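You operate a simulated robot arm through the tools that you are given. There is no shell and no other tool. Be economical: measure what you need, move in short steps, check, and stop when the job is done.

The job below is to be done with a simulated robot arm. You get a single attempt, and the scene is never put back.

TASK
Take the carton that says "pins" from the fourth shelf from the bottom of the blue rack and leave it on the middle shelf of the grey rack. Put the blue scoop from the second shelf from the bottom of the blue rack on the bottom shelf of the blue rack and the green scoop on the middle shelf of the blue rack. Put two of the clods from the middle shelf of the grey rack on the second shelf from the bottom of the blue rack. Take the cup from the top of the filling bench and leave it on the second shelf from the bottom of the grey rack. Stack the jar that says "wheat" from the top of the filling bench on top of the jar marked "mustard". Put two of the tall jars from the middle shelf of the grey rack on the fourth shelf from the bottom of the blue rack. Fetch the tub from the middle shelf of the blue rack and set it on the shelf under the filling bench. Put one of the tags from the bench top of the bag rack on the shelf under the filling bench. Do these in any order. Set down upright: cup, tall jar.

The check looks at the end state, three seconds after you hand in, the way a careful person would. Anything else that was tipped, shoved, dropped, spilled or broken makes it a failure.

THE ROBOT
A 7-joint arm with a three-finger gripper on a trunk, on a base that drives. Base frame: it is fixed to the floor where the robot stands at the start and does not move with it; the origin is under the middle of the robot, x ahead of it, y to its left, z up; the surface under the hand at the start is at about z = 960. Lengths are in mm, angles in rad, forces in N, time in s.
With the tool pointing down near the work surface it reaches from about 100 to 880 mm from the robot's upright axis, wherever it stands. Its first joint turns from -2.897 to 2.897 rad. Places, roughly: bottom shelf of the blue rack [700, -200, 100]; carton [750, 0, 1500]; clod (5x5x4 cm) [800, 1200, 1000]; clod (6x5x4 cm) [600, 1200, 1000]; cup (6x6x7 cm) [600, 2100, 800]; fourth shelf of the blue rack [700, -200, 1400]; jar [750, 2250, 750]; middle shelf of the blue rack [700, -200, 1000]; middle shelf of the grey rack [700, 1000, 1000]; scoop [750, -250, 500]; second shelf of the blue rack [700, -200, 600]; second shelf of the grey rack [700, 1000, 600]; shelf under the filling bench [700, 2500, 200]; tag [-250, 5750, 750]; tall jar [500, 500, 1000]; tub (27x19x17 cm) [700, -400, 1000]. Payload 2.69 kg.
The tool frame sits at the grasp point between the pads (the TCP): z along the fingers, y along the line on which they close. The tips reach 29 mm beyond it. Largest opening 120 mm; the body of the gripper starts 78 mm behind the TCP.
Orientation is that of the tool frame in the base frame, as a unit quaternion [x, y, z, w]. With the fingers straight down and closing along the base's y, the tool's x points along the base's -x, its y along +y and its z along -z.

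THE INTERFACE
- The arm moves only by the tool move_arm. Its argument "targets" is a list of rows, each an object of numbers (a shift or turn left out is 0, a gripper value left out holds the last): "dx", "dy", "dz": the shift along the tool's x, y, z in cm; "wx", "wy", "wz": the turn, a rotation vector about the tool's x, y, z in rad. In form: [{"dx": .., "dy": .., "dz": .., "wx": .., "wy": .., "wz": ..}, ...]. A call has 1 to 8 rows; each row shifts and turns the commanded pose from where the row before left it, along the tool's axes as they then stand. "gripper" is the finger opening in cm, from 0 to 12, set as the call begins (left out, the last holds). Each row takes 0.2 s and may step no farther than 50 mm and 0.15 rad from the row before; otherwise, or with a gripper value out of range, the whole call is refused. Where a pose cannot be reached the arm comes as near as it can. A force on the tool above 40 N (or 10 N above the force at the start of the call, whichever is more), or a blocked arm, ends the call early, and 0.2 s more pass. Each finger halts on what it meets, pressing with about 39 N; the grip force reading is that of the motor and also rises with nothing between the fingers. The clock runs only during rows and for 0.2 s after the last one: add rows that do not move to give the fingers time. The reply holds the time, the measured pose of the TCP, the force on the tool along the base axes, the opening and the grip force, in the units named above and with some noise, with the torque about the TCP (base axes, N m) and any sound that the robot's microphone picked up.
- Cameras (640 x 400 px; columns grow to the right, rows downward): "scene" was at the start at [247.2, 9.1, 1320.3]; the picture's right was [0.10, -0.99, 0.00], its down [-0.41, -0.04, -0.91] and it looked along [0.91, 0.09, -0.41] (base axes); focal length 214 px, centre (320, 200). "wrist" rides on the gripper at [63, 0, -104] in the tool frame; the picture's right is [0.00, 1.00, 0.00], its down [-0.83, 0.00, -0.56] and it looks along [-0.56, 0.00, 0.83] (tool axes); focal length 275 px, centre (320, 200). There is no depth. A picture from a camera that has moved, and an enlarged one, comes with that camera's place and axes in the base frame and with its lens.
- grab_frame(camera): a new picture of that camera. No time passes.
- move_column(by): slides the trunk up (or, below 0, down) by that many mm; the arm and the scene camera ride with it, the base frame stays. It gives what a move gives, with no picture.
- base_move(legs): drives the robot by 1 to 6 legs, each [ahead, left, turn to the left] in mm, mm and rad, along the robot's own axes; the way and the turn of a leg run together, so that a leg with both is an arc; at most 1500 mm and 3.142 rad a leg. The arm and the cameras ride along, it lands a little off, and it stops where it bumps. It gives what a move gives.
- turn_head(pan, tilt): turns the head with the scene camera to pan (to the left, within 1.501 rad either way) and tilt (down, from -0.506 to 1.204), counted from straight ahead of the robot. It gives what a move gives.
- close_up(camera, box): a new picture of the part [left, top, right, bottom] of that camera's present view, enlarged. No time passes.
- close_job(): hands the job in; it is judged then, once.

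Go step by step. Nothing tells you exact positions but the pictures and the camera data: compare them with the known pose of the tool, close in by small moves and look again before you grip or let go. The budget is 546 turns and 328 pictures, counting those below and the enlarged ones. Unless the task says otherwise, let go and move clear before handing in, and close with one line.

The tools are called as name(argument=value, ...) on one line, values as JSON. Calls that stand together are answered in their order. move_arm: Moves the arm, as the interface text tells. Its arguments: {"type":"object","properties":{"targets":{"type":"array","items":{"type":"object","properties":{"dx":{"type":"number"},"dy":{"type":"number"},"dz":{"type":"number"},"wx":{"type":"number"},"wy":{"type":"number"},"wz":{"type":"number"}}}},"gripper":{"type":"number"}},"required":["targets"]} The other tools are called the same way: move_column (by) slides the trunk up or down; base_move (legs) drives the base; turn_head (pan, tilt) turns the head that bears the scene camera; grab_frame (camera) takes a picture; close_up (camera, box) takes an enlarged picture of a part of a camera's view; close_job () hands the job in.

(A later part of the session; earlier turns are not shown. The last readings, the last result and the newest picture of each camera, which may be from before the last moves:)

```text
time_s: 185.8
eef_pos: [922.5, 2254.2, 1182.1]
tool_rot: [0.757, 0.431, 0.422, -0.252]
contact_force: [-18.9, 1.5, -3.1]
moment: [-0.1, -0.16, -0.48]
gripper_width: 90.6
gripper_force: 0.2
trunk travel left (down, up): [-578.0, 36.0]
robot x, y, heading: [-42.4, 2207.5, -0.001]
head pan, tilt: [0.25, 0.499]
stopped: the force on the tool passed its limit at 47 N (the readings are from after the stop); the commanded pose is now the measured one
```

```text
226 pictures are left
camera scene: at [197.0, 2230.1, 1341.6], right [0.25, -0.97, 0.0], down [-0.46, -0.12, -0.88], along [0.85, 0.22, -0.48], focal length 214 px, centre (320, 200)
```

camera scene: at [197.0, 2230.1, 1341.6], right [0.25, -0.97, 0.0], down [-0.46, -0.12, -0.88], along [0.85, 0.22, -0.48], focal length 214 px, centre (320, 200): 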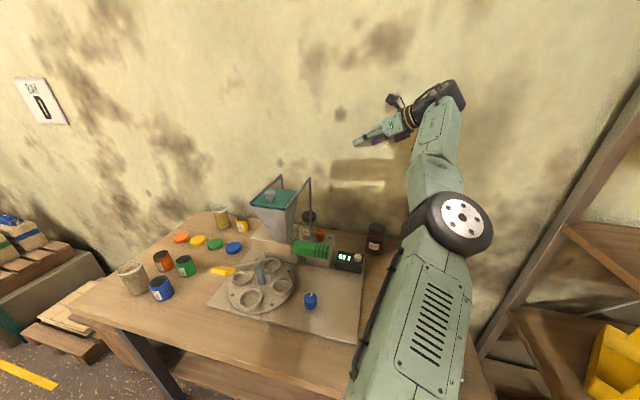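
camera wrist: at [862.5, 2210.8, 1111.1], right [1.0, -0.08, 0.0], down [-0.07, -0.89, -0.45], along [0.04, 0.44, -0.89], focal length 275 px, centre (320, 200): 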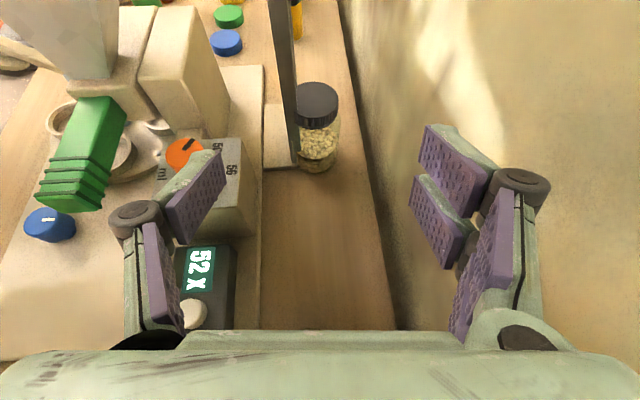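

A finger touched the back wall (x≈985) while the pose was correcting. Back the base off before continuing.

base_move(legs=[[-260, 0, 0]])

move_arm(targets=[{"wx": -0.128, "wz": 0.073}, {"wx": -0.128, "wz": 0.073}, {"wx": -0.128, "wz": 0.073}, {"wx": -0.128, "wz": 0.073}, {"wx": -0.128, "wz": 0.073}, {"wx": -0.128, "wz": 0.073}, {"wx": -0.128, "wz": 0.073}])

grab_frame(camera="scene")

```text
time_s: 187.7
eef_pos: [661.1, 2256.7, 1181.5]
tool_rot: [0.757, 0.43, 0.423, -0.252]
contact_force: [-0.1, -0.7, 0.1]
moment: [-0.06, 0.01, -0.03]
gripper_width: 95.1
gripper_force: 0.0
trunk travel left (down, up): [-578.0, 36.0]
robot x, y, heading: [-306.8, 2205.5, 0.014]
head pan, tilt: [0.25, 0.499]
```

```text
time_s: 189.3
eef_pos: [749.1, 2247.9, 1227.5]
tool_rot: [0.872, 0.008, 0.49, 0.002]
contact_force: [-0.7, 0.1, 0.1]
moment: [0.0, 0.01, -0.02]
gripper_width: 94.8
gripper_force: 0.0
out of reach, approached as far as the arm can: row 1, 2, 3, 4, 5, 6
trunk travel left (down, up): [-578.0, 36.0]
robot x, y, heading: [-311.8, 2206.8, 0.004]
head pan, tilt: [0.25, 0.499]
```

```text
225 pictures are left
camera scene: at [-64.5, 2230.7, 1340.8], right [0.25, -0.97, 0.0], down [-0.46, -0.12, -0.88], along [0.85, 0.22, -0.48], focal length 214 px, centre (320, 200)
```

scene: 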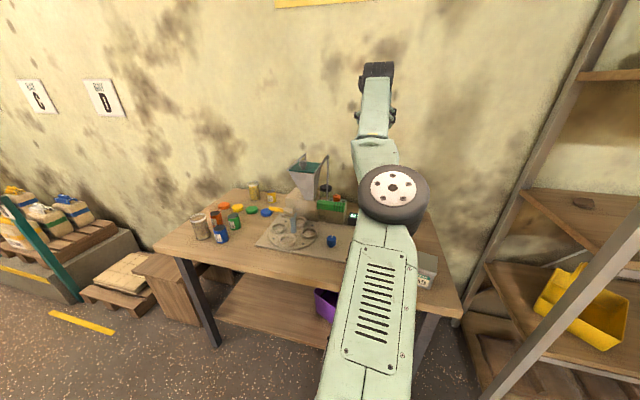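

move_arm(targets=[{"dx": -3.9, "dz": -2.94}, {"dx": -3.9, "dz": -2.94}, {"dx": -3.9, "dz": -2.94}, {"dx": -3.9, "dz": -2.94}, {"dx": -3.9, "dz": -2.94}, {"dx": -3.9, "dz": -2.94}])

move_arm(targets=[{"wy": -0.15}, {"wy": -0.15}, {"wy": -0.15}, {"wy": -0.15}, {"wy": -0.15}, {"wy": -0.15}, {"wy": -0.12}])

grab_frame(camera="scene")

grab_frame(camera="wrist")

```text
time_s: 190.7
eef_pos: [741.1, 2250.2, 1241.0]
tool_rot: [0.871, 0.009, 0.49, 0.001]
contact_force: [-0.4, 0.7, 1.2]
moment: [-0.01, 0.0, 0.02]
gripper_width: 95.3
gripper_force: 0.2
out of reach, approached as far as the arm can: row 1, 2, 3, 4, 5, 6
trunk travel left (down, up): [-578.0, 36.0]
robot x, y, heading: [-308.7, 2209.2, 0.009]
head pan, tilt: [0.25, 0.499]
```

```text
time_s: 192.3
eef_pos: [556.2, 2255.2, 1128.8]
tool_rot: [0.999, 0.007, 0.034, 0.004]
contact_force: [-0.7, 0.4, 0.6]
moment: [0.0, 0.04, -0.01]
gripper_width: 94.9
gripper_force: 0.0
out of reach, approached as far as the arm can: row 1, 2, 3, 4, 5, 6, 7
trunk travel left (down, up): [-578.0, 36.0]
robot x, y, heading: [-308.3, 2203.1, 0.013]
head pan, tilt: [0.25, 0.499]
```

```text
224 pictures are left
camera scene: at [-64.4, 2230.2, 1340.8], right [0.25, -0.97, 0.0], down [-0.46, -0.12, -0.88], along [0.85, 0.22, -0.48], focal length 214 px, centre (320, 200)
```

scene: 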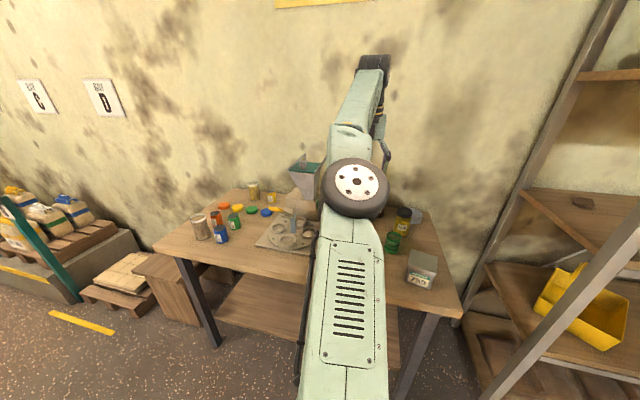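

```text
223 pictures are left
camera wrist: at [611.4, 2255.2, 1235.8], right [0.02, -1.0, 0.01], down [-0.87, -0.01, 0.5], along [-0.5, -0.02, -0.87], focal length 275 px, centre (320, 200)
```

wrist: 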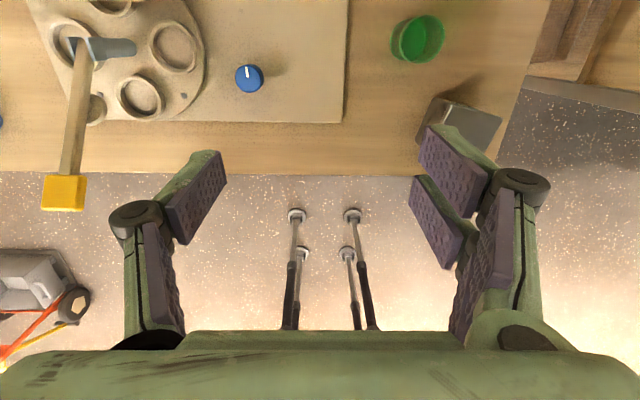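

The robot stands on four close-set casters, so it can go nearer the bench. I'll true the tool to vertical, drive in, and approach the jar from above.

move_arm(targets=[{"wy": -0.068, "wx": 0.0}, {}])

base_move(legs=[[300, 60, -0.01]])

grab_frame(camera="wrist")

grab_frame(camera="scene")

```text
time_s: 192.9
eef_pos: [551.9, 2253.5, 1118.0]
tool_rot: [1.0, 0.005, 0.01, 0.004]
contact_force: [0.6, 0.0, -1.1]
moment: [0.03, 0.02, -0.01]
gripper_width: 95.1
gripper_force: 0.0
out of reach, approached as far as the arm can: row 1
trunk travel left (down, up): [-578.0, 36.0]
robot x, y, heading: [-306.7, 2206.6, 0.011]
head pan, tilt: [0.25, 0.499]
```

```text
time_s: 195.0
eef_pos: [858.2, 2309.7, 1117.1]
tool_rot: [1.0, 0.003, 0.01, 0.003]
contact_force: [0.3, 0.2, 0.6]
moment: [0.02, 0.04, 0.02]
gripper_width: 94.9
gripper_force: 0.1
trunk travel left (down, up): [-578.0, 36.0]
robot x, y, heading: [-4.7, 2266.6, 0.002]
head pan, tilt: [0.25, 0.499]
```

```text
222 pictures are left
camera wrist: at [919.3, 2310.8, 1222.1], right [0.01, -1.0, 0.01], down [-0.84, 0.0, 0.54], along [-0.54, -0.01, -0.84], focal length 275 px, centre (320, 200)
```

wrist: 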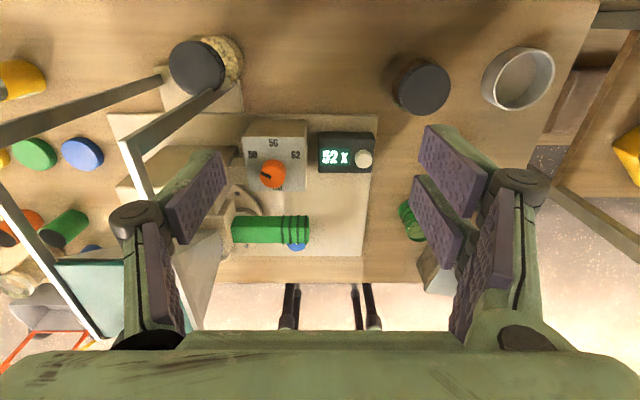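

```text
221 pictures are left
camera scene: at [242.2, 2290.1, 1340.6], right [0.25, -0.97, 0.0], down [-0.46, -0.12, -0.88], along [0.85, 0.22, -0.48], focal length 214 px, centre (320, 200)
```

scene: 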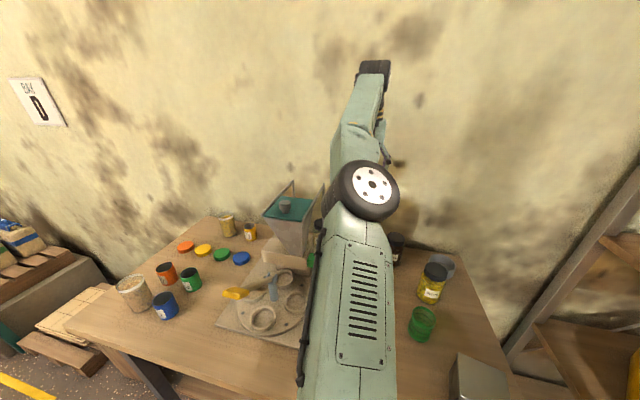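

From this view: bench top ≈ z 790, mustard jar centre ≈ (858,2188) cap top ≈ 885, wheat jar ≈ (880,2438) cap top ≈ 900, post at (853,2432). I'll lean the tool slightly to the wall and yaw it 40° so hand and camera clear the post and wall.

move_arm(targets=[{"wy": -0.1}, {"wz": -0.14}, {"wz": -0.14}, {"wz": -0.14}, {"wz": -0.14}, {"wz": -0.14}])

grab_frame(camera="wrist")

```text
time_s: 196.4
eef_pos: [854.3, 2302.6, 1109.5]
tool_rot: [0.939, 0.345, -0.009, -0.002]
contact_force: [0.5, 0.5, 0.0]
moment: [0.03, 0.01, 0.0]
gripper_width: 95.2
gripper_force: 0.0
out of reach, approached as far as the arm can: row 1
trunk travel left (down, up): [-578.0, 36.0]
robot x, y, heading: [-3.8, 2266.7, -0.003]
head pan, tilt: [0.25, 0.499]
```

```text
220 pictures are left
camera wrist: at [903.5, 2343.7, 1211.7], right [0.65, -0.76, -0.01], down [-0.62, -0.54, 0.57], along [-0.44, -0.36, -0.82], focal length 275 px, centre (320, 200)
```

wrist: 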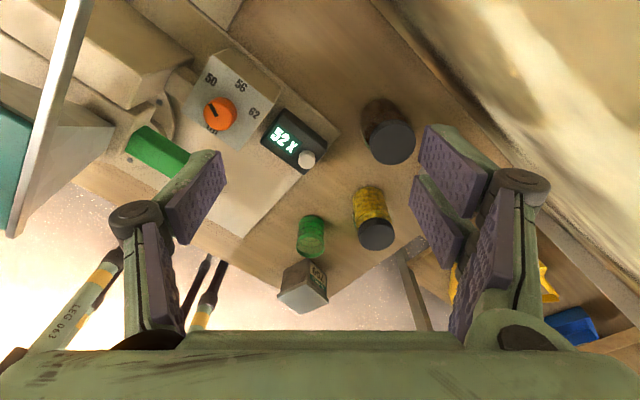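

base_move(legs=[[45, 70, 0]])

move_arm(targets=[{"dx": -0.85, "dy": -0.85}, {"dx": 3.2, "dy": -3.6}, {"wx": 0.057, "wy": -0.07}, {}])

grab_frame(camera="wrist")

grab_frame(camera="scene")

```text
time_s: 197.6
eef_pos: [891.7, 2366.6, 1110.6]
tool_rot: [0.939, 0.342, -0.015, -0.003]
contact_force: [-0.2, 0.1, -1.0]
moment: [0.01, -0.04, 0.04]
gripper_width: 94.8
gripper_force: 0.1
trunk travel left (down, up): [-578.0, 36.0]
robot x, y, heading: [40.5, 2333.9, 0.005]
head pan, tilt: [0.25, 0.499]
stopped in leg 1: the force on the tool passed its limit at 66 N (the readings are from after the stop); the commanded pose is now the measured one
```

```text
time_s: 198.6
eef_pos: [882.9, 2414.9, 1085.1]
tool_rot: [0.938, 0.343, -0.048, -0.016]
contact_force: [0.2, 0.4, 0.4]
moment: [-0.01, 0.01, -0.02]
gripper_width: 95.0
gripper_force: 0.0
out of reach, approached as far as the arm can: row 3
trunk travel left (down, up): [-578.0, 36.0]
robot x, y, heading: [41.1, 2332.8, 0.002]
head pan, tilt: [0.25, 0.499]
```

```text
219 pictures are left
camera wrist: at [940.2, 2455.9, 1183.5], right [0.65, -0.76, -0.06], down [-0.57, -0.54, 0.62], along [-0.5, -0.36, -0.78], focal length 275 px, centre (320, 200)
```

wrist: 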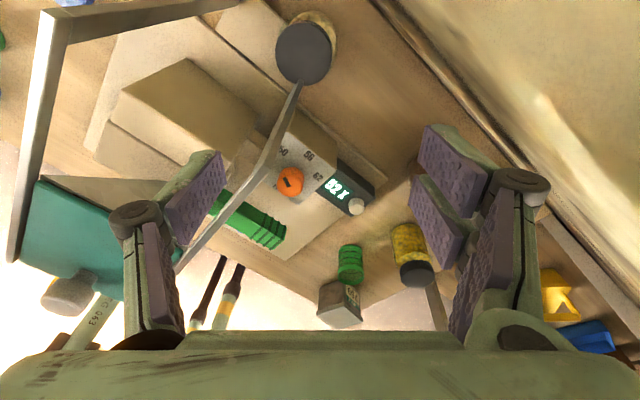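

```text
218 pictures are left
camera scene: at [283.1, 2355.5, 1340.7], right [0.25, -0.97, 0.0], down [-0.46, -0.12, -0.88], along [0.85, 0.22, -0.48], focal length 214 px, centre (320, 200)
```

scene: 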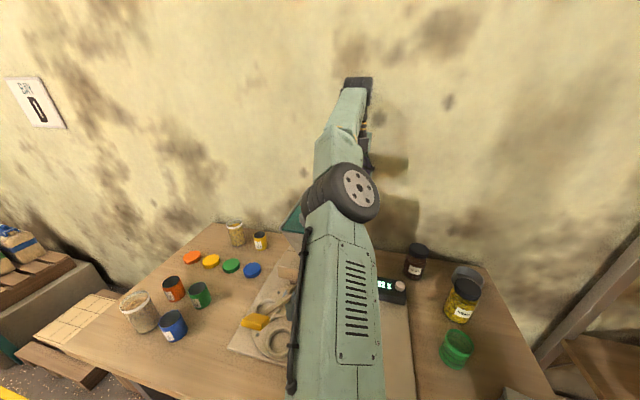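

move_arm(targets=[{"dx": 2.1, "dy": -2.4}, {"dx": 0.24, "dy": 0.19, "dz": 3}, {"dx": 0.24, "dy": 0.19, "dz": 3}])

grab_frame(camera="wrist")

close_up(camera="scene", box=[260, 60, 460, 300])

```text
time_s: 199.4
eef_pos: [875.2, 2448.0, 1025.3]
tool_rot: [0.937, 0.343, -0.057, -0.018]
contact_force: [1.2, 1.0, -0.1]
moment: [-0.02, 0.01, 0.01]
gripper_width: 95.0
gripper_force: 0.0
out of reach, approached as far as the arm can: row 1
trunk travel left (down, up): [-578.0, 36.0]
robot x, y, heading: [37.9, 2328.2, -0.0]
head pan, tilt: [0.25, 0.499]
```

```text
217 pictures are left
camera wrist: at [935.2, 2489.5, 1123.2], right [0.64, -0.76, -0.07], down [-0.56, -0.54, 0.63], along [-0.52, -0.36, -0.77], focal length 275 px, centre (320, 200)
```

wrist: 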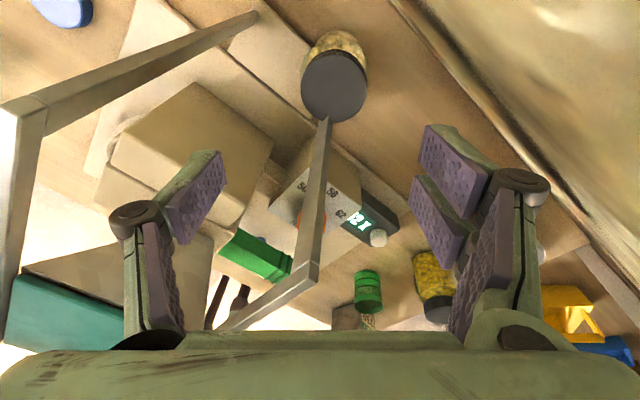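

```text
1.67 times, centred on (360, 180) of scene
camera zoom: at [283.2, 2355.8, 1340.7], right [0.25, -0.97, 0.0], down [-0.46, -0.12, -0.88], along [0.85, 0.22, -0.48], focal length 358 px, centre (253, 233)
```

zoom: 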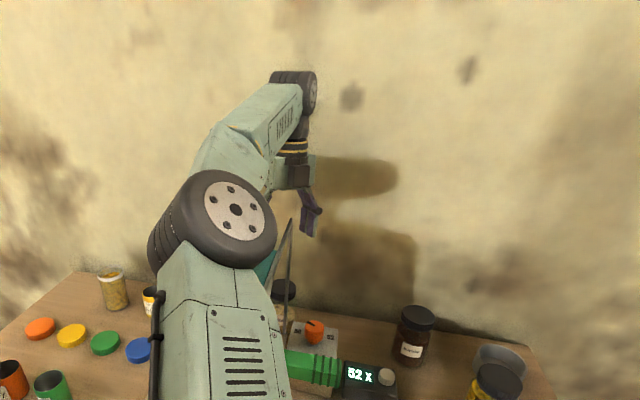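

move_arm(targets=[{"dx": 0.67, "dy": 0.23, "dz": 2.95}, {"dx": 0.67, "dy": 0.23, "dz": 2.95}, {}])

grab_frame(camera="wrist")

```text
time_s: 200.2
eef_pos: [879.1, 2452.5, 966.6]
tool_rot: [0.938, 0.342, -0.057, -0.017]
contact_force: [1.7, 1.3, 3.9]
moment: [-0.06, 0.2, 0.05]
gripper_width: 95.1
gripper_force: 0.0
trunk travel left (down, up): [-578.0, 36.0]
robot x, y, heading: [35.3, 2331.0, -0.001]
head pan, tilt: [0.25, 0.499]
```

```text
215 pictures are left
camera wrist: at [939.2, 2493.3, 1062.3], right [0.64, -0.76, -0.07], down [-0.56, -0.54, 0.63], along [-0.52, -0.36, -0.77], focal length 275 px, centre (320, 200)
```

wrist: 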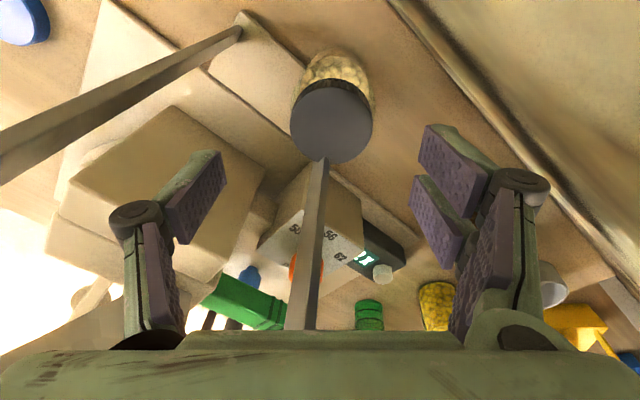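

A light contact suggests the hand body brushes the stand's post. I'll rise a little and lean the hand further away from the post.

move_arm(targets=[{"dx": -0.1, "dz": -1.5}, {"wy": -0.12, "dx": 0.3}, {}])

grab_frame(camera="wrist")

close_up(camera="scene", box=[260, 60, 460, 300])

```text
time_s: 200.8
eef_pos: [877.4, 2448.3, 984.9]
tool_rot: [0.936, 0.341, -0.085, -0.009]
contact_force: [-16.2, -6.3, 3.5]
moment: [0.9, -2.06, 0.22]
gripper_width: 95.0
gripper_force: 0.1
trunk travel left (down, up): [-578.0, 36.0]
robot x, y, heading: [37.8, 2331.6, 0.003]
head pan, tilt: [0.25, 0.499]
stopped in row 2: the force on the tool passed its limit at 55 N (the readings are from after the stop); the commanded pose is now the measured one
```

```text
214 pictures are left
camera wrist: at [941.7, 2492.5, 1077.0], right [0.64, -0.76, -0.08], down [-0.53, -0.51, 0.68], along [-0.56, -0.39, -0.73], focal length 275 px, centre (320, 200)
```

wrist: 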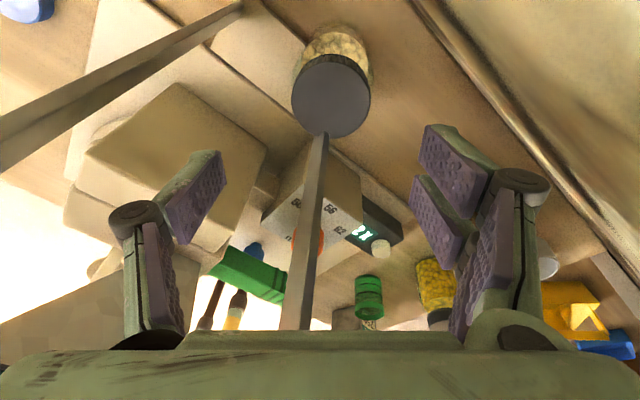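

```text
1.67 times, centred on (360, 180) of scene
camera zoom: at [280.0, 2354.2, 1341.4], right [0.25, -0.97, 0.0], down [-0.46, -0.12, -0.88], along [0.85, 0.22, -0.48], focal length 358 px, centre (253, 233)
```

zoom: 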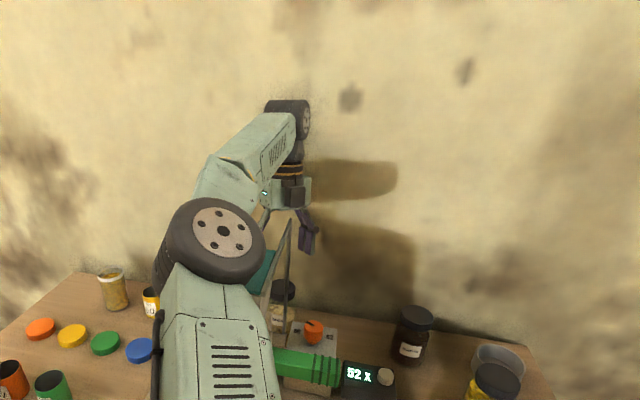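

The camera side meets the wall at that angle. I'll rise clear, undo the lean, and turn the hand further (camera pointing along the wall) to fit between post and wall.

move_arm(targets=[{"wy": 0.07}, {"dz": -4}, {"dz": -4}, {"dz": -3.5}])

move_arm(targets=[{"wz": -0.125}, {"wz": -0.125}, {"wz": -0.125}, {"wz": -0.125}])

grab_frame(camera="wrist")

```text
time_s: 201.4
eef_pos: [881.2, 2451.4, 1009.2]
tool_rot: [0.937, 0.343, -0.063, -0.025]
contact_force: [-9.7, -5.4, 1.3]
moment: [0.64, -1.21, 0.0]
gripper_width: 95.2
gripper_force: 0.0
trunk travel left (down, up): [-578.0, 36.0]
robot x, y, heading: [40.1, 2332.2, 0.003]
head pan, tilt: [0.25, 0.499]
stopped in row 2: the force on the tool passed its limit at 89 N (the readings are from after the stop); the commanded pose is now the measured one
```

```text
time_s: 202.4
eef_pos: [882.3, 2451.9, 1007.8]
tool_rot: [0.822, 0.565, -0.054, -0.041]
contact_force: [-1.6, 0.5, -0.1]
moment: [0.0, 0.01, 0.01]
gripper_width: 95.1
gripper_force: 0.0
trunk travel left (down, up): [-578.0, 36.0]
robot x, y, heading: [39.7, 2331.4, 0.004]
head pan, tilt: [0.25, 0.499]
```

```text
212 pictures are left
camera wrist: at [918.0, 2510.0, 1107.0], right [0.93, -0.35, -0.13], down [-0.22, -0.78, 0.59], along [-0.31, -0.52, -0.8], focal length 275 px, centre (320, 200)
```

wrist: 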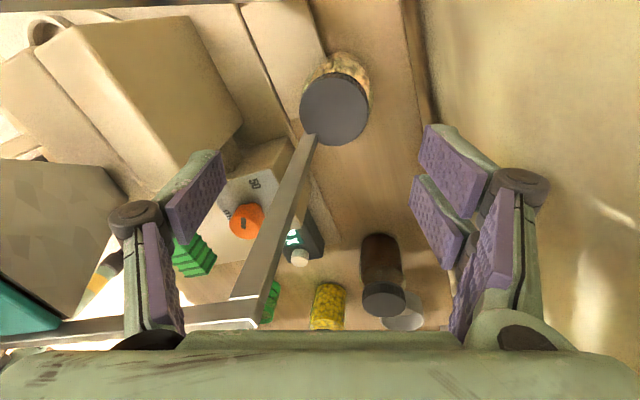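

move_arm(targets=[{"dx": 0.1, "dy": 0.32, "dz": 2.5}, {"dx": 0.1, "dy": 0.32, "dz": 2.5}])

grab_frame(camera="wrist")

```text
time_s: 203.0
eef_pos: [881.5, 2451.0, 958.2]
tool_rot: [0.822, 0.565, -0.054, -0.039]
contact_force: [0.8, -0.1, 0.3]
moment: [0.04, 0.03, 0.01]
gripper_width: 94.8
gripper_force: 0.2
trunk travel left (down, up): [-578.0, 36.0]
robot x, y, heading: [38.0, 2334.4, 0.009]
head pan, tilt: [0.25, 0.499]
```

```text
211 pictures are left
camera wrist: at [918.2, 2508.5, 1058.0], right [0.93, -0.35, -0.13], down [-0.22, -0.78, 0.59], along [-0.31, -0.52, -0.8], focal length 275 px, centre (320, 200)
```

wrist: 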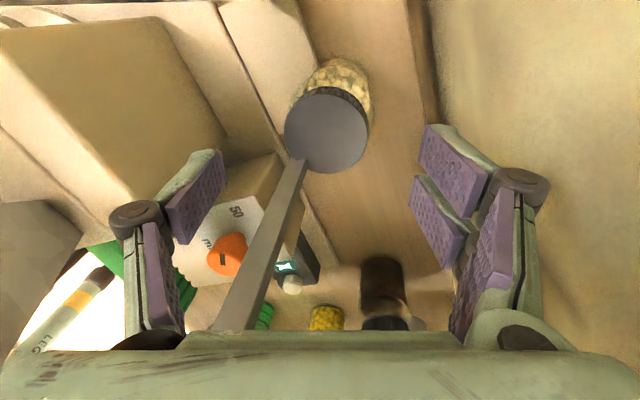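

move_arm(targets=[{"dx": 0.1, "dy": 0.3, "dz": 2.3}, {"dx": 0.1, "dy": 0.3, "dz": 2.2}])

grab_frame(camera="wrist")

```text
time_s: 203.6
eef_pos: [881.5, 2452.3, 911.0]
tool_rot: [0.823, 0.564, -0.055, -0.04]
contact_force: [0.6, 0.4, 0.0]
moment: [0.04, -0.03, -0.01]
gripper_width: 95.2
gripper_force: 0.0
trunk travel left (down, up): [-578.0, 36.0]
robot x, y, heading: [39.3, 2334.9, 0.0]
head pan, tilt: [0.25, 0.499]
```

```text
210 pictures are left
camera wrist: at [918.3, 2510.2, 1011.5], right [0.93, -0.35, -0.13], down [-0.22, -0.78, 0.59], along [-0.31, -0.52, -0.8], focal length 275 px, centre (320, 200)
```

wrist: 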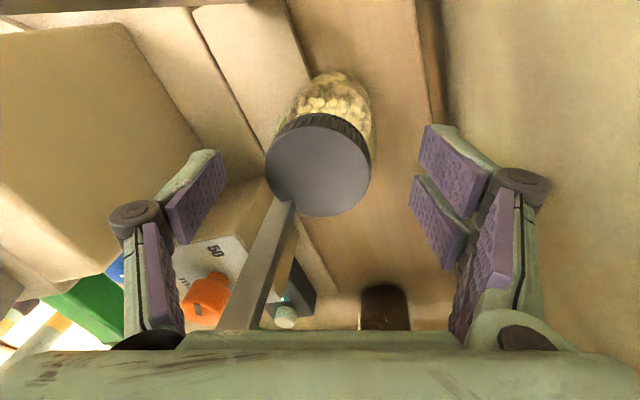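

move_arm(targets=[{"dx": -0.35, "dy": -0.1, "dz": 1.2}, {"dx": 0.05, "dy": 0.0, "dz": 1.3}])

grab_frame(camera="wrist")

```text
time_s: 204.2
eef_pos: [876.0, 2449.8, 884.6]
tool_rot: [0.823, 0.564, -0.055, -0.04]
contact_force: [0.9, -0.1, -0.1]
moment: [-0.01, -0.02, -0.05]
gripper_width: 95.1
gripper_force: 0.0
trunk travel left (down, up): [-578.0, 36.0]
robot x, y, heading: [40.3, 2331.1, 0.008]
head pan, tilt: [0.25, 0.499]
```

```text
209 pictures are left
camera wrist: at [911.7, 2508.0, 985.2], right [0.93, -0.36, -0.13], down [-0.22, -0.78, 0.59], along [-0.31, -0.52, -0.8], focal length 275 px, centre (320, 200)
```

wrist: 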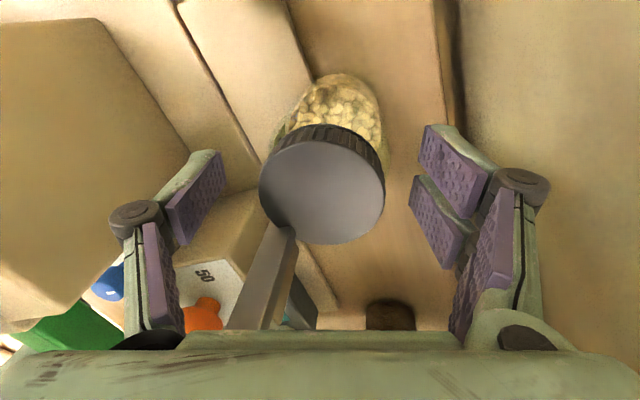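

Cap sits centred between the fingers. Close.

move_arm(targets=[{}, {}, {}, {}], gripper=3)

grab_frame(camera="wrist")

```text
time_s: 205.2
eef_pos: [876.7, 2449.6, 887.6]
tool_rot: [0.822, 0.565, -0.053, -0.038]
contact_force: [4.5, -1.9, 10.8]
moment: [-0.32, -0.78, -0.01]
gripper_width: 60.3
gripper_force: 33.4
trunk travel left (down, up): [-578.0, 36.0]
robot x, y, heading: [38.7, 2332.6, -0.001]
head pan, tilt: [0.25, 0.499]
```

```text
208 pictures are left
camera wrist: at [911.7, 2507.3, 987.3], right [0.93, -0.36, -0.12], down [-0.22, -0.78, 0.59], along [-0.31, -0.52, -0.8], focal length 275 px, centre (320, 200)
```

wrist: 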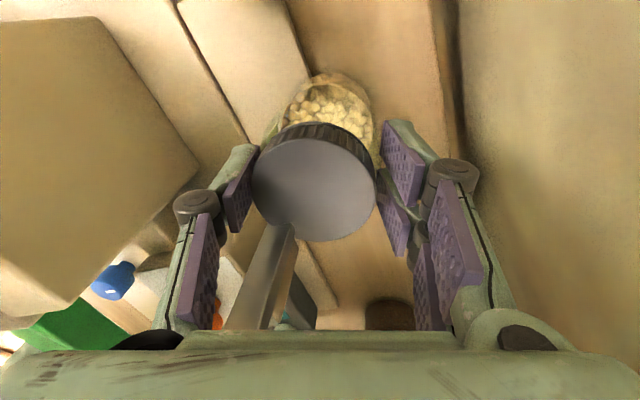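

move_arm(targets=[{"dx": -0.04, "dy": -0.13, "dz": -1}, {"dx": -0.06, "dy": -0.2, "dz": -1.5}, {"dx": -0.04, "dy": -0.13, "dz": -1}])

grab_frame(camera="wrist")

```text
time_s: 206.0
eef_pos: [876.4, 2450.5, 921.1]
tool_rot: [0.822, 0.565, -0.056, -0.041]
contact_force: [1.1, 1.2, -3.5]
moment: [-0.09, -0.02, 0.02]
gripper_width: 54.0
gripper_force: 38.6
trunk travel left (down, up): [-578.0, 36.0]
robot x, y, heading: [39.7, 2330.7, -0.002]
head pan, tilt: [0.25, 0.499]
```

```text
207 pictures are left
camera wrist: at [912.7, 2508.4, 1020.7], right [0.93, -0.35, -0.13], down [-0.22, -0.78, 0.59], along [-0.31, -0.52, -0.8], focal length 275 px, centre (320, 200)
```

wrist: 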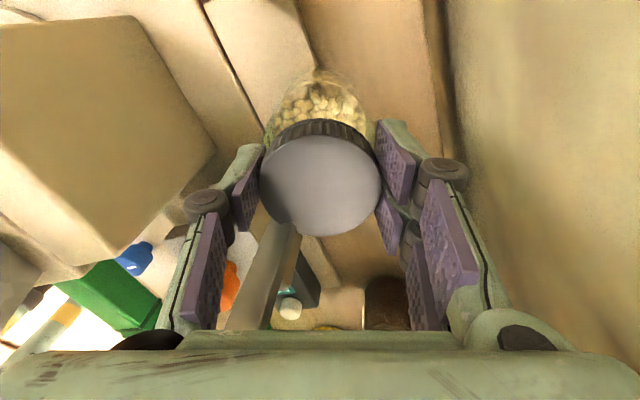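

Jar is lifted (about 3.5 N). Raise further with the trunk so the hand's body clears the post's top.

move_column(by=34)

move_arm(targets=[{"dx": -0.08, "dy": -0.25, "dz": -1.9}, {"dx": -0.08, "dy": -0.25, "dz": -1.9}, {"dx": 0.53, "dy": 1.39, "dz": -0.2}, {"dx": 0.53, "dy": 1.39, "dz": -0.2}])

grab_frame(camera="wrist")

```text
time_s: 206.7
eef_pos: [877.4, 2451.5, 955.1]
tool_rot: [0.822, 0.565, -0.055, -0.039]
contact_force: [8.2, 15.0, -3.5]
moment: [-1.36, 0.75, -0.21]
gripper_width: 54.1
gripper_force: 39.5
trunk travel left (down, up): [-612.0, 2.0]
robot x, y, heading: [36.9, 2328.3, 0.006]
head pan, tilt: [0.25, 0.499]
```

```text
time_s: 207.7
eef_pos: [902.8, 2446.9, 999.5]
tool_rot: [0.824, 0.564, -0.053, -0.039]
contact_force: [0.7, 0.0, -3.3]
moment: [-0.02, -0.04, 0.0]
gripper_width: 53.8
gripper_force: 38.7
trunk travel left (down, up): [-612.0, 2.0]
robot x, y, heading: [36.0, 2336.3, 0.001]
head pan, tilt: [0.25, 0.499]
```

```text
206 pictures are left
camera wrist: at [938.6, 2504.9, 1099.4], right [0.93, -0.36, -0.12], down [-0.22, -0.78, 0.59], along [-0.31, -0.52, -0.8], focal length 275 px, centre (320, 200)
```

wrist: 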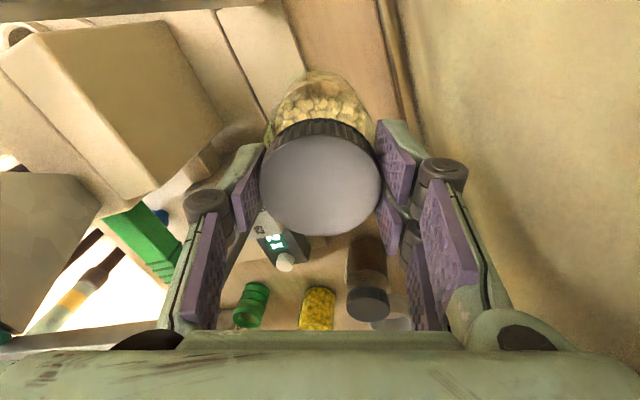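

move_arm(targets=[{"dx": -1.83, "dy": 0.9}, {"dx": -1.87, "dy": 0.72}, {"dx": -1.87, "dy": 0.72}, {"dx": -1.87, "dy": 0.72}])

grab_frame(camera="wrist")

grab_frame(camera="scene")

```text
time_s: 208.7
eef_pos: [903.6, 2377.0, 999.2]
tool_rot: [0.82, 0.569, -0.055, -0.037]
contact_force: [-0.7, -1.0, -2.8]
moment: [0.04, -0.04, -0.01]
gripper_width: 53.8
gripper_force: 39.1
trunk travel left (down, up): [-612.0, 2.0]
robot x, y, heading: [39.7, 2335.1, 0.007]
head pan, tilt: [0.25, 0.499]
```

```text
205 pictures are left
camera wrist: at [938.0, 2436.5, 1098.9], right [0.93, -0.35, -0.12], down [-0.21, -0.78, 0.59], along [-0.3, -0.52, -0.8], focal length 275 px, centre (320, 200)
```

wrist: 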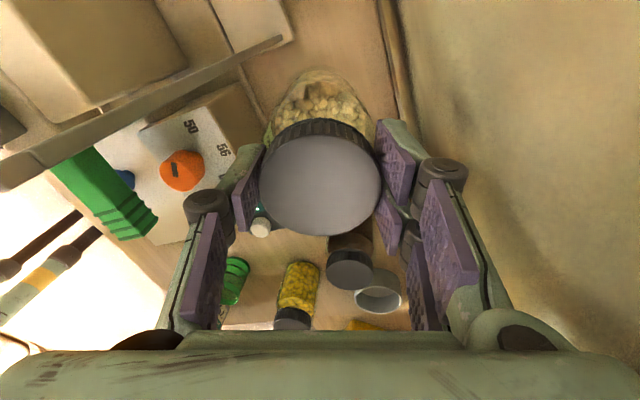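

```text
204 pictures are left
camera scene: at [275.9, 2360.2, 1376.0], right [0.25, -0.97, 0.01], down [-0.46, -0.12, -0.88], along [0.85, 0.22, -0.47], focal length 214 px, centre (320, 200)
```

scene: 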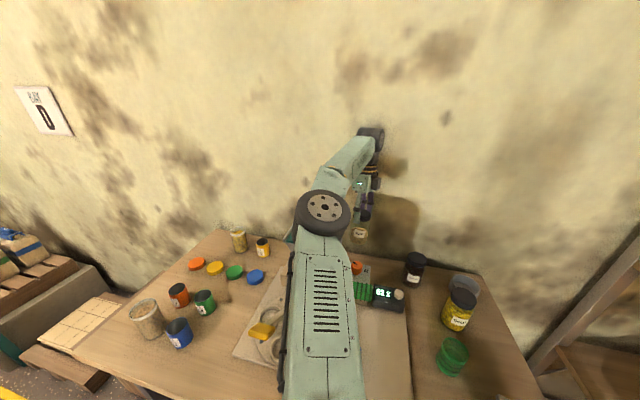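

move_arm(targets=[{"wx": -0.128}, {"dz": -2.5}, {}])

move_arm(targets=[{"dx": -4.2, "dy": 1.6}, {"dx": -4.2, "dy": 1.6}, {"dx": -4.2, "dy": 1.6}])

grab_frame(camera="wrist")

grab_frame(camera="scene")

```text
time_s: 209.5
eef_pos: [911.1, 2368.5, 1019.6]
tool_rot: [0.824, 0.567, -0.019, 0.013]
contact_force: [-0.4, -0.1, -2.9]
moment: [0.02, 0.03, 0.02]
gripper_width: 53.8
gripper_force: 38.6
trunk travel left (down, up): [-612.0, 2.0]
robot x, y, heading: [42.6, 2331.4, 0.008]
head pan, tilt: [0.25, 0.499]
```

```text
time_s: 210.3
eef_pos: [908.9, 2234.8, 1022.1]
tool_rot: [0.824, 0.567, -0.018, 0.011]
contact_force: [0.0, 0.7, -2.8]
moment: [0.02, 0.01, -0.01]
gripper_width: 53.8
gripper_force: 38.6
trunk travel left (down, up): [-612.0, 2.0]
robot x, y, heading: [38.7, 2330.2, 0.002]
head pan, tilt: [0.25, 0.499]
```

```text
203 pictures are left
camera wrist: at [932.7, 2297.9, 1123.7], right [0.94, -0.35, 0.0], down [-0.28, -0.75, 0.59], along [-0.21, -0.55, -0.81], focal length 275 px, centre (320, 200)
```

wrist: 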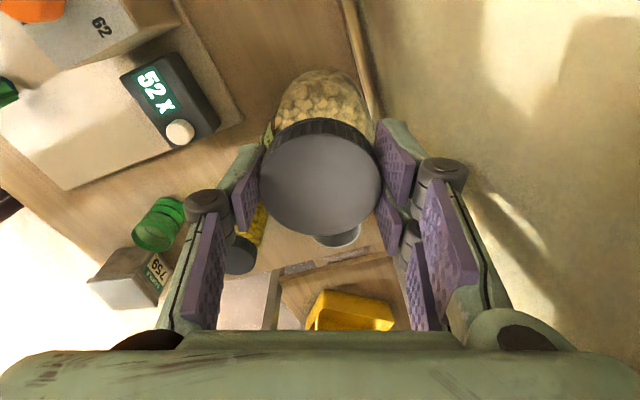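

```text
202 pictures are left
camera scene: at [282.9, 2354.5, 1374.7], right [0.25, -0.97, 0.0], down [-0.46, -0.12, -0.88], along [0.85, 0.22, -0.48], focal length 214 px, centre (320, 200)
```

scene: 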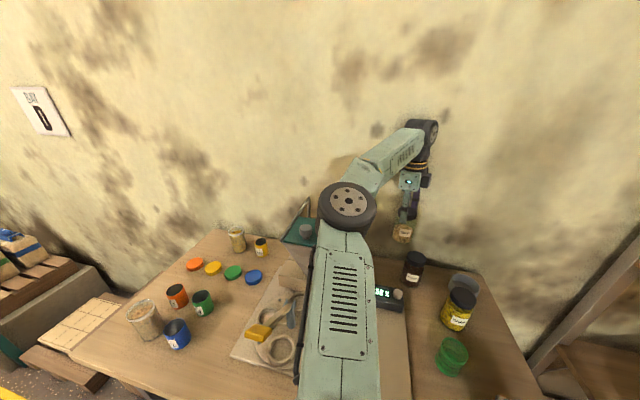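

close_up(camera="scene", box=[370, 200, 470, 300])

```text
4.00 times, centred on (420, 250) of scene
camera zoom: at [282.9, 2354.5, 1374.7], right [0.25, -0.97, 0.0], down [-0.46, -0.12, -0.88], along [0.85, 0.22, -0.48], focal length 858 px, centre (-80, 0)
```

zoom: 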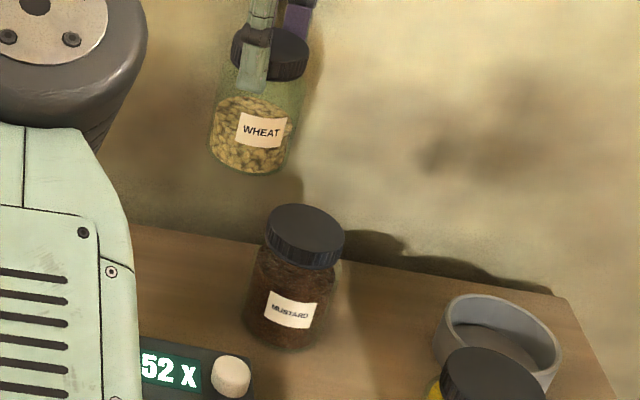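

Labels confirmed: WHEAT in the hand, MUSTARD below at ≈(859,2191). Moving over it.

move_arm(targets=[{"dx": -2.95, "dy": -1.55, "dz": 0.1}, {"dx": -2.95, "dy": -1.55, "dz": 0.1}, {"dz": 2}])

close_up(camera="scene", box=[370, 200, 470, 300])

grab_frame(camera="wrist")

```text
time_s: 211.1
eef_pos: [859.6, 2189.6, 1004.4]
tool_rot: [0.824, 0.567, -0.019, 0.011]
contact_force: [0.1, 0.5, -3.0]
moment: [0.04, 0.01, -0.01]
gripper_width: 53.5
gripper_force: 39.0
trunk travel left (down, up): [-612.0, 2.0]
robot x, y, heading: [36.7, 2332.0, 0.002]
head pan, tilt: [0.25, 0.499]
```

```text
4.00 times, centred on (420, 250) of scene
camera zoom: at [283.4, 2355.3, 1374.6], right [0.25, -0.97, 0.0], down [-0.46, -0.12, -0.88], along [0.85, 0.22, -0.48], focal length 858 px, centre (-80, 0)
```

zoom: 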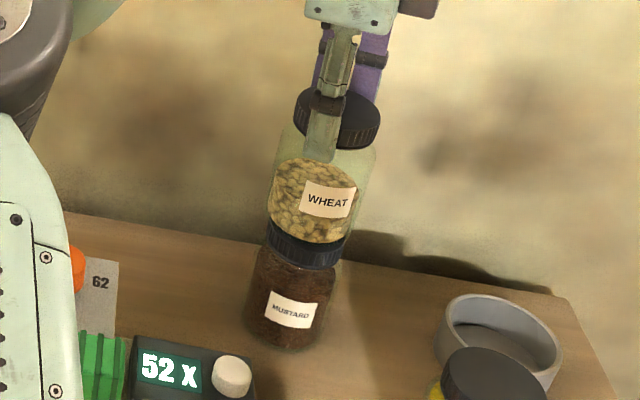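

```text
199 pictures are left
camera wrist: at [882.8, 2253.1, 1105.3], right [0.94, -0.35, 0.0], down [-0.28, -0.75, 0.59], along [-0.21, -0.55, -0.81], focal length 275 px, centre (320, 200)
```

wrist: 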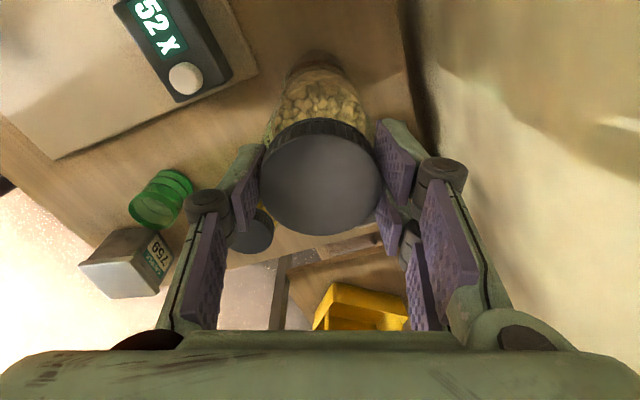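

The wheat jar is about 10 mm above the mustard cap and aligned within a few mm, tilted ~3°. I'll straighten it and descend in small steps until it rests.

move_arm(targets=[{"wx": 0.018, "wy": 0.047}, {"dx": -0.37, "dy": 0.15, "dz": 0.4}, {"dz": 0.2}])

close_up(camera="scene", box=[380, 215, 450, 285])

```text
time_s: 211.9
eef_pos: [856.9, 2186.0, 1002.3]
tool_rot: [0.824, 0.567, -0.003, -0.006]
contact_force: [0.8, 1.6, 15.3]
moment: [-0.32, 0.0, 0.0]
gripper_width: 54.0
gripper_force: 39.1
trunk travel left (down, up): [-612.0, 2.0]
robot x, y, heading: [44.9, 2331.0, 0.004]
head pan, tilt: [0.25, 0.499]
```

```text
5.71 times, centred on (415, 250) of scene
camera zoom: at [281.2, 2355.7, 1375.4], right [0.25, -0.97, 0.0], down [-0.46, -0.12, -0.88], along [0.85, 0.22, -0.48], focal length 1226 px, centre (-223, -86)
```

zoom: 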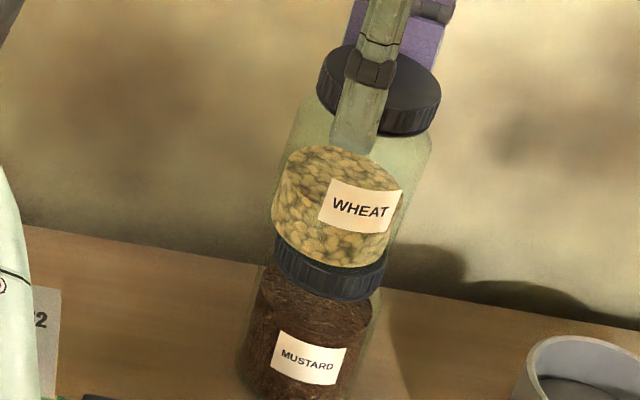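

Resting, but my tilt correction overshot. Rise a bit, undo the rotation, and set down again.

move_arm(targets=[{"dz": -0.6}, {"wx": -0.018, "wy": -0.047}, {"dz": 0.2}])

close_up(camera="scene", box=[370, 200, 470, 300])

```text
time_s: 212.7
eef_pos: [860.2, 2186.6, 1000.4]
tool_rot: [0.824, 0.567, -0.019, 0.012]
contact_force: [-0.7, -0.1, -2.7]
moment: [0.01, 0.03, 0.01]
gripper_width: 53.8
gripper_force: 39.2
trunk travel left (down, up): [-612.0, 2.0]
robot x, y, heading: [40.3, 2330.2, 0.005]
head pan, tilt: [0.25, 0.499]
```

```text
4.00 times, centred on (420, 250) of scene
camera zoom: at [283.0, 2355.1, 1374.6], right [0.25, -0.97, 0.0], down [-0.46, -0.12, -0.88], along [0.85, 0.22, -0.48], focal length 858 px, centre (-80, 0)
```

zoom: 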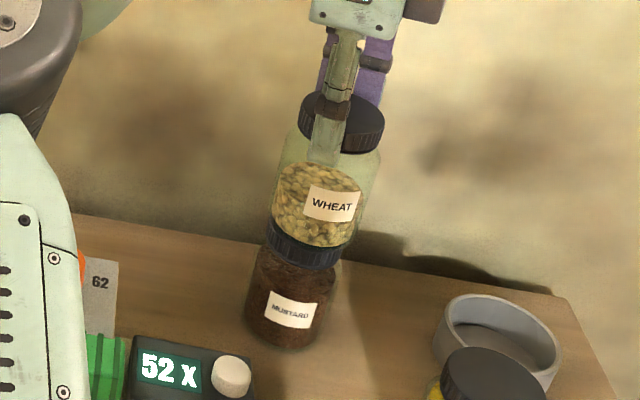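

move_arm(targets=[{"dz": 0.3, "dx": 0.2, "dy": -0.05}, {"dz": 0.2}])

move_arm(targets=[{"dz": 0.2}, {}])

```text
time_s: 213.3
eef_pos: [858.2, 2187.1, 1000.6]
tool_rot: [0.824, 0.567, -0.017, 0.015]
contact_force: [3.0, -3.2, 20.5]
moment: [-0.62, 0.28, 0.08]
gripper_width: 53.6
gripper_force: 39.1
trunk travel left (down, up): [-612.0, 2.0]
robot x, y, heading: [36.0, 2333.0, 0.005]
head pan, tilt: [0.25, 0.499]
```

```text
time_s: 214.1
eef_pos: [859.3, 2187.7, 1000.6]
tool_rot: [0.824, 0.567, -0.016, 0.018]
contact_force: [-1.8, 2.0, 16.6]
moment: [0.19, 0.67, -0.08]
gripper_width: 54.0
gripper_force: 39.2
trunk travel left (down, up): [-612.0, 2.0]
robot x, y, heading: [37.7, 2333.8, 0.004]
head pan, tilt: [0.25, 0.499]
stopped in row 2: the force on the tool passed its limit at 40 N (the readings are from after the stop); the commanded pose is now the measured one
```

move_arm(targets=[{"dz": -0.12}, {}])

close_up(camera="scene", box=[370, 200, 470, 300])

```text
time_s: 214.7
eef_pos: [858.1, 2187.5, 1001.9]
tool_rot: [0.823, 0.567, -0.016, 0.016]
contact_force: [-1.1, 0.1, 15.9]
moment: [-0.03, 0.56, 0.01]
gripper_width: 53.6
gripper_force: 39.2
trunk travel left (down, up): [-612.0, 2.0]
robot x, y, heading: [40.1, 2332.1, 0.005]
head pan, tilt: [0.25, 0.499]
```

```text
4.00 times, centred on (420, 250) of scene
camera zoom: at [281.1, 2355.6, 1375.1], right [0.25, -0.97, 0.0], down [-0.46, -0.12, -0.88], along [0.85, 0.22, -0.48], focal length 858 px, centre (-80, 0)
```

zoom: 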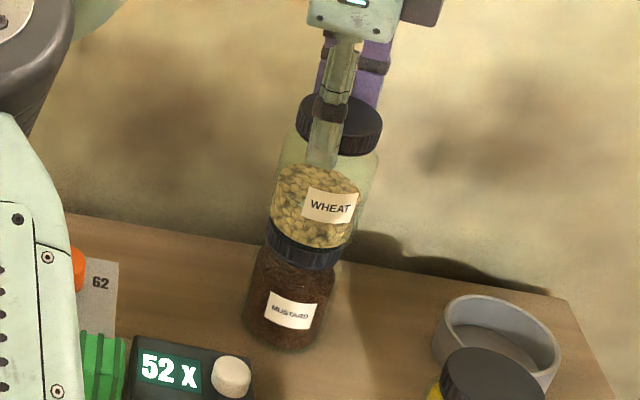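

move_arm(targets=[{"dz": -0.1}, {}])

move_arm(targets=[{"dz": -0.06}, {}])

```text
time_s: 215.3
eef_pos: [859.0, 2188.2, 999.9]
tool_rot: [0.823, 0.567, -0.017, 0.015]
contact_force: [-1.2, 1.2, 8.6]
moment: [0.09, 0.52, -0.05]
gripper_width: 53.8
gripper_force: 39.2
trunk travel left (down, up): [-612.0, 2.0]
robot x, y, heading: [41.4, 2330.9, 0.0]
head pan, tilt: [0.25, 0.499]
```

```text
time_s: 215.9
eef_pos: [858.8, 2187.3, 1000.8]
tool_rot: [0.824, 0.567, -0.017, 0.015]
contact_force: [-2.1, 0.7, 1.1]
moment: [0.09, 0.29, -0.02]
gripper_width: 53.9
gripper_force: 38.8
trunk travel left (down, up): [-612.0, 2.0]
robot x, y, heading: [37.9, 2331.4, 0.008]
head pan, tilt: [0.25, 0.499]
```

move_arm(targets=[{}, {}], gripper=6.2)

close_up(camera="scene", box=[370, 200, 470, 300])

```text
time_s: 216.5
eef_pos: [860.0, 2188.1, 1001.6]
tool_rot: [0.823, 0.567, -0.017, 0.015]
contact_force: [-0.2, -0.1, 0.9]
moment: [-0.04, -0.02, 0.03]
gripper_width: 62.2
gripper_force: 0.1
trunk travel left (down, up): [-612.0, 2.0]
robot x, y, heading: [41.3, 2331.2, -0.002]
head pan, tilt: [0.25, 0.499]
```

```text
4.00 times, centred on (420, 250) of scene
camera zoom: at [282.8, 2355.3, 1374.7], right [0.25, -0.97, 0.0], down [-0.46, -0.12, -0.88], along [0.85, 0.22, -0.48], focal length 858 px, centre (-80, 0)
```

zoom: 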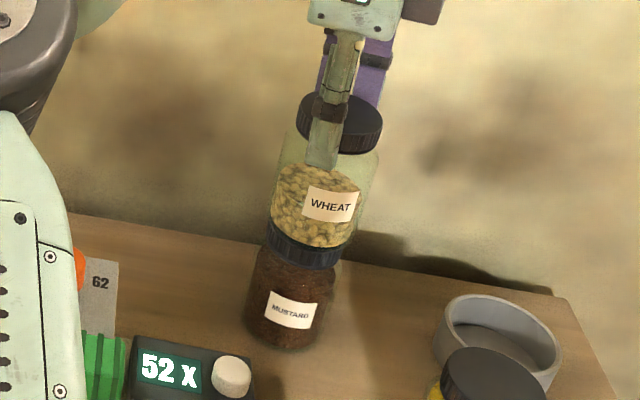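

Stack stands. Open further and lift straight up.

move_arm(targets=[{}, {}, {"dz": -2}, {"dz": -3}, {"dz": -4}], gripper=10)

grab_frame(camera="scene")

grab_frame(camera="wrist")

```text
time_s: 217.7
eef_pos: [856.4, 2192.4, 1090.5]
tool_rot: [0.823, 0.568, -0.017, 0.016]
contact_force: [0.1, 0.4, 0.8]
moment: [0.01, 0.02, -0.02]
gripper_width: 100.0
gripper_force: 0.0
trunk travel left (down, up): [-612.0, 2.0]
robot x, y, heading: [39.3, 2332.5, 0.004]
head pan, tilt: [0.25, 0.499]
```

```text
194 pictures are left
camera scene: at [282.3, 2355.1, 1374.8], right [0.25, -0.97, 0.0], down [-0.46, -0.12, -0.88], along [0.85, 0.22, -0.48], focal length 214 px, centre (320, 200)
```

scene: 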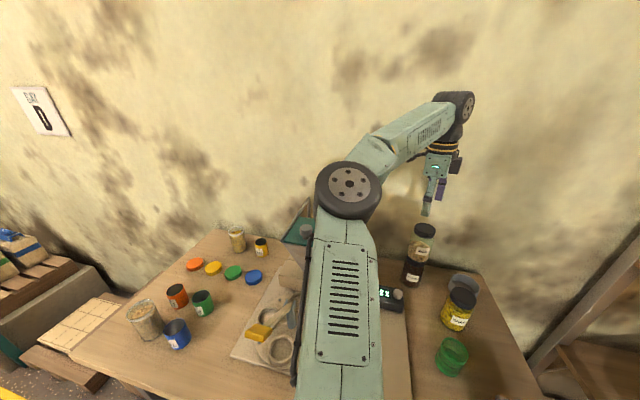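

```text
193 pictures are left
camera wrist: at [880.9, 2254.0, 1190.4], right [0.94, -0.35, 0.01], down [-0.29, -0.75, 0.59], along [-0.2, -0.56, -0.8], focal length 275 px, centre (320, 200)
```

wrist: 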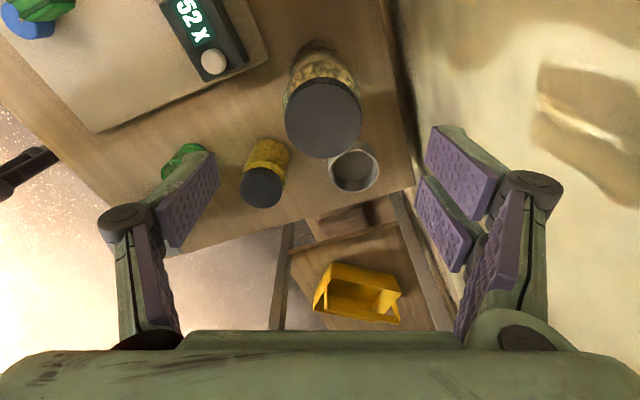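

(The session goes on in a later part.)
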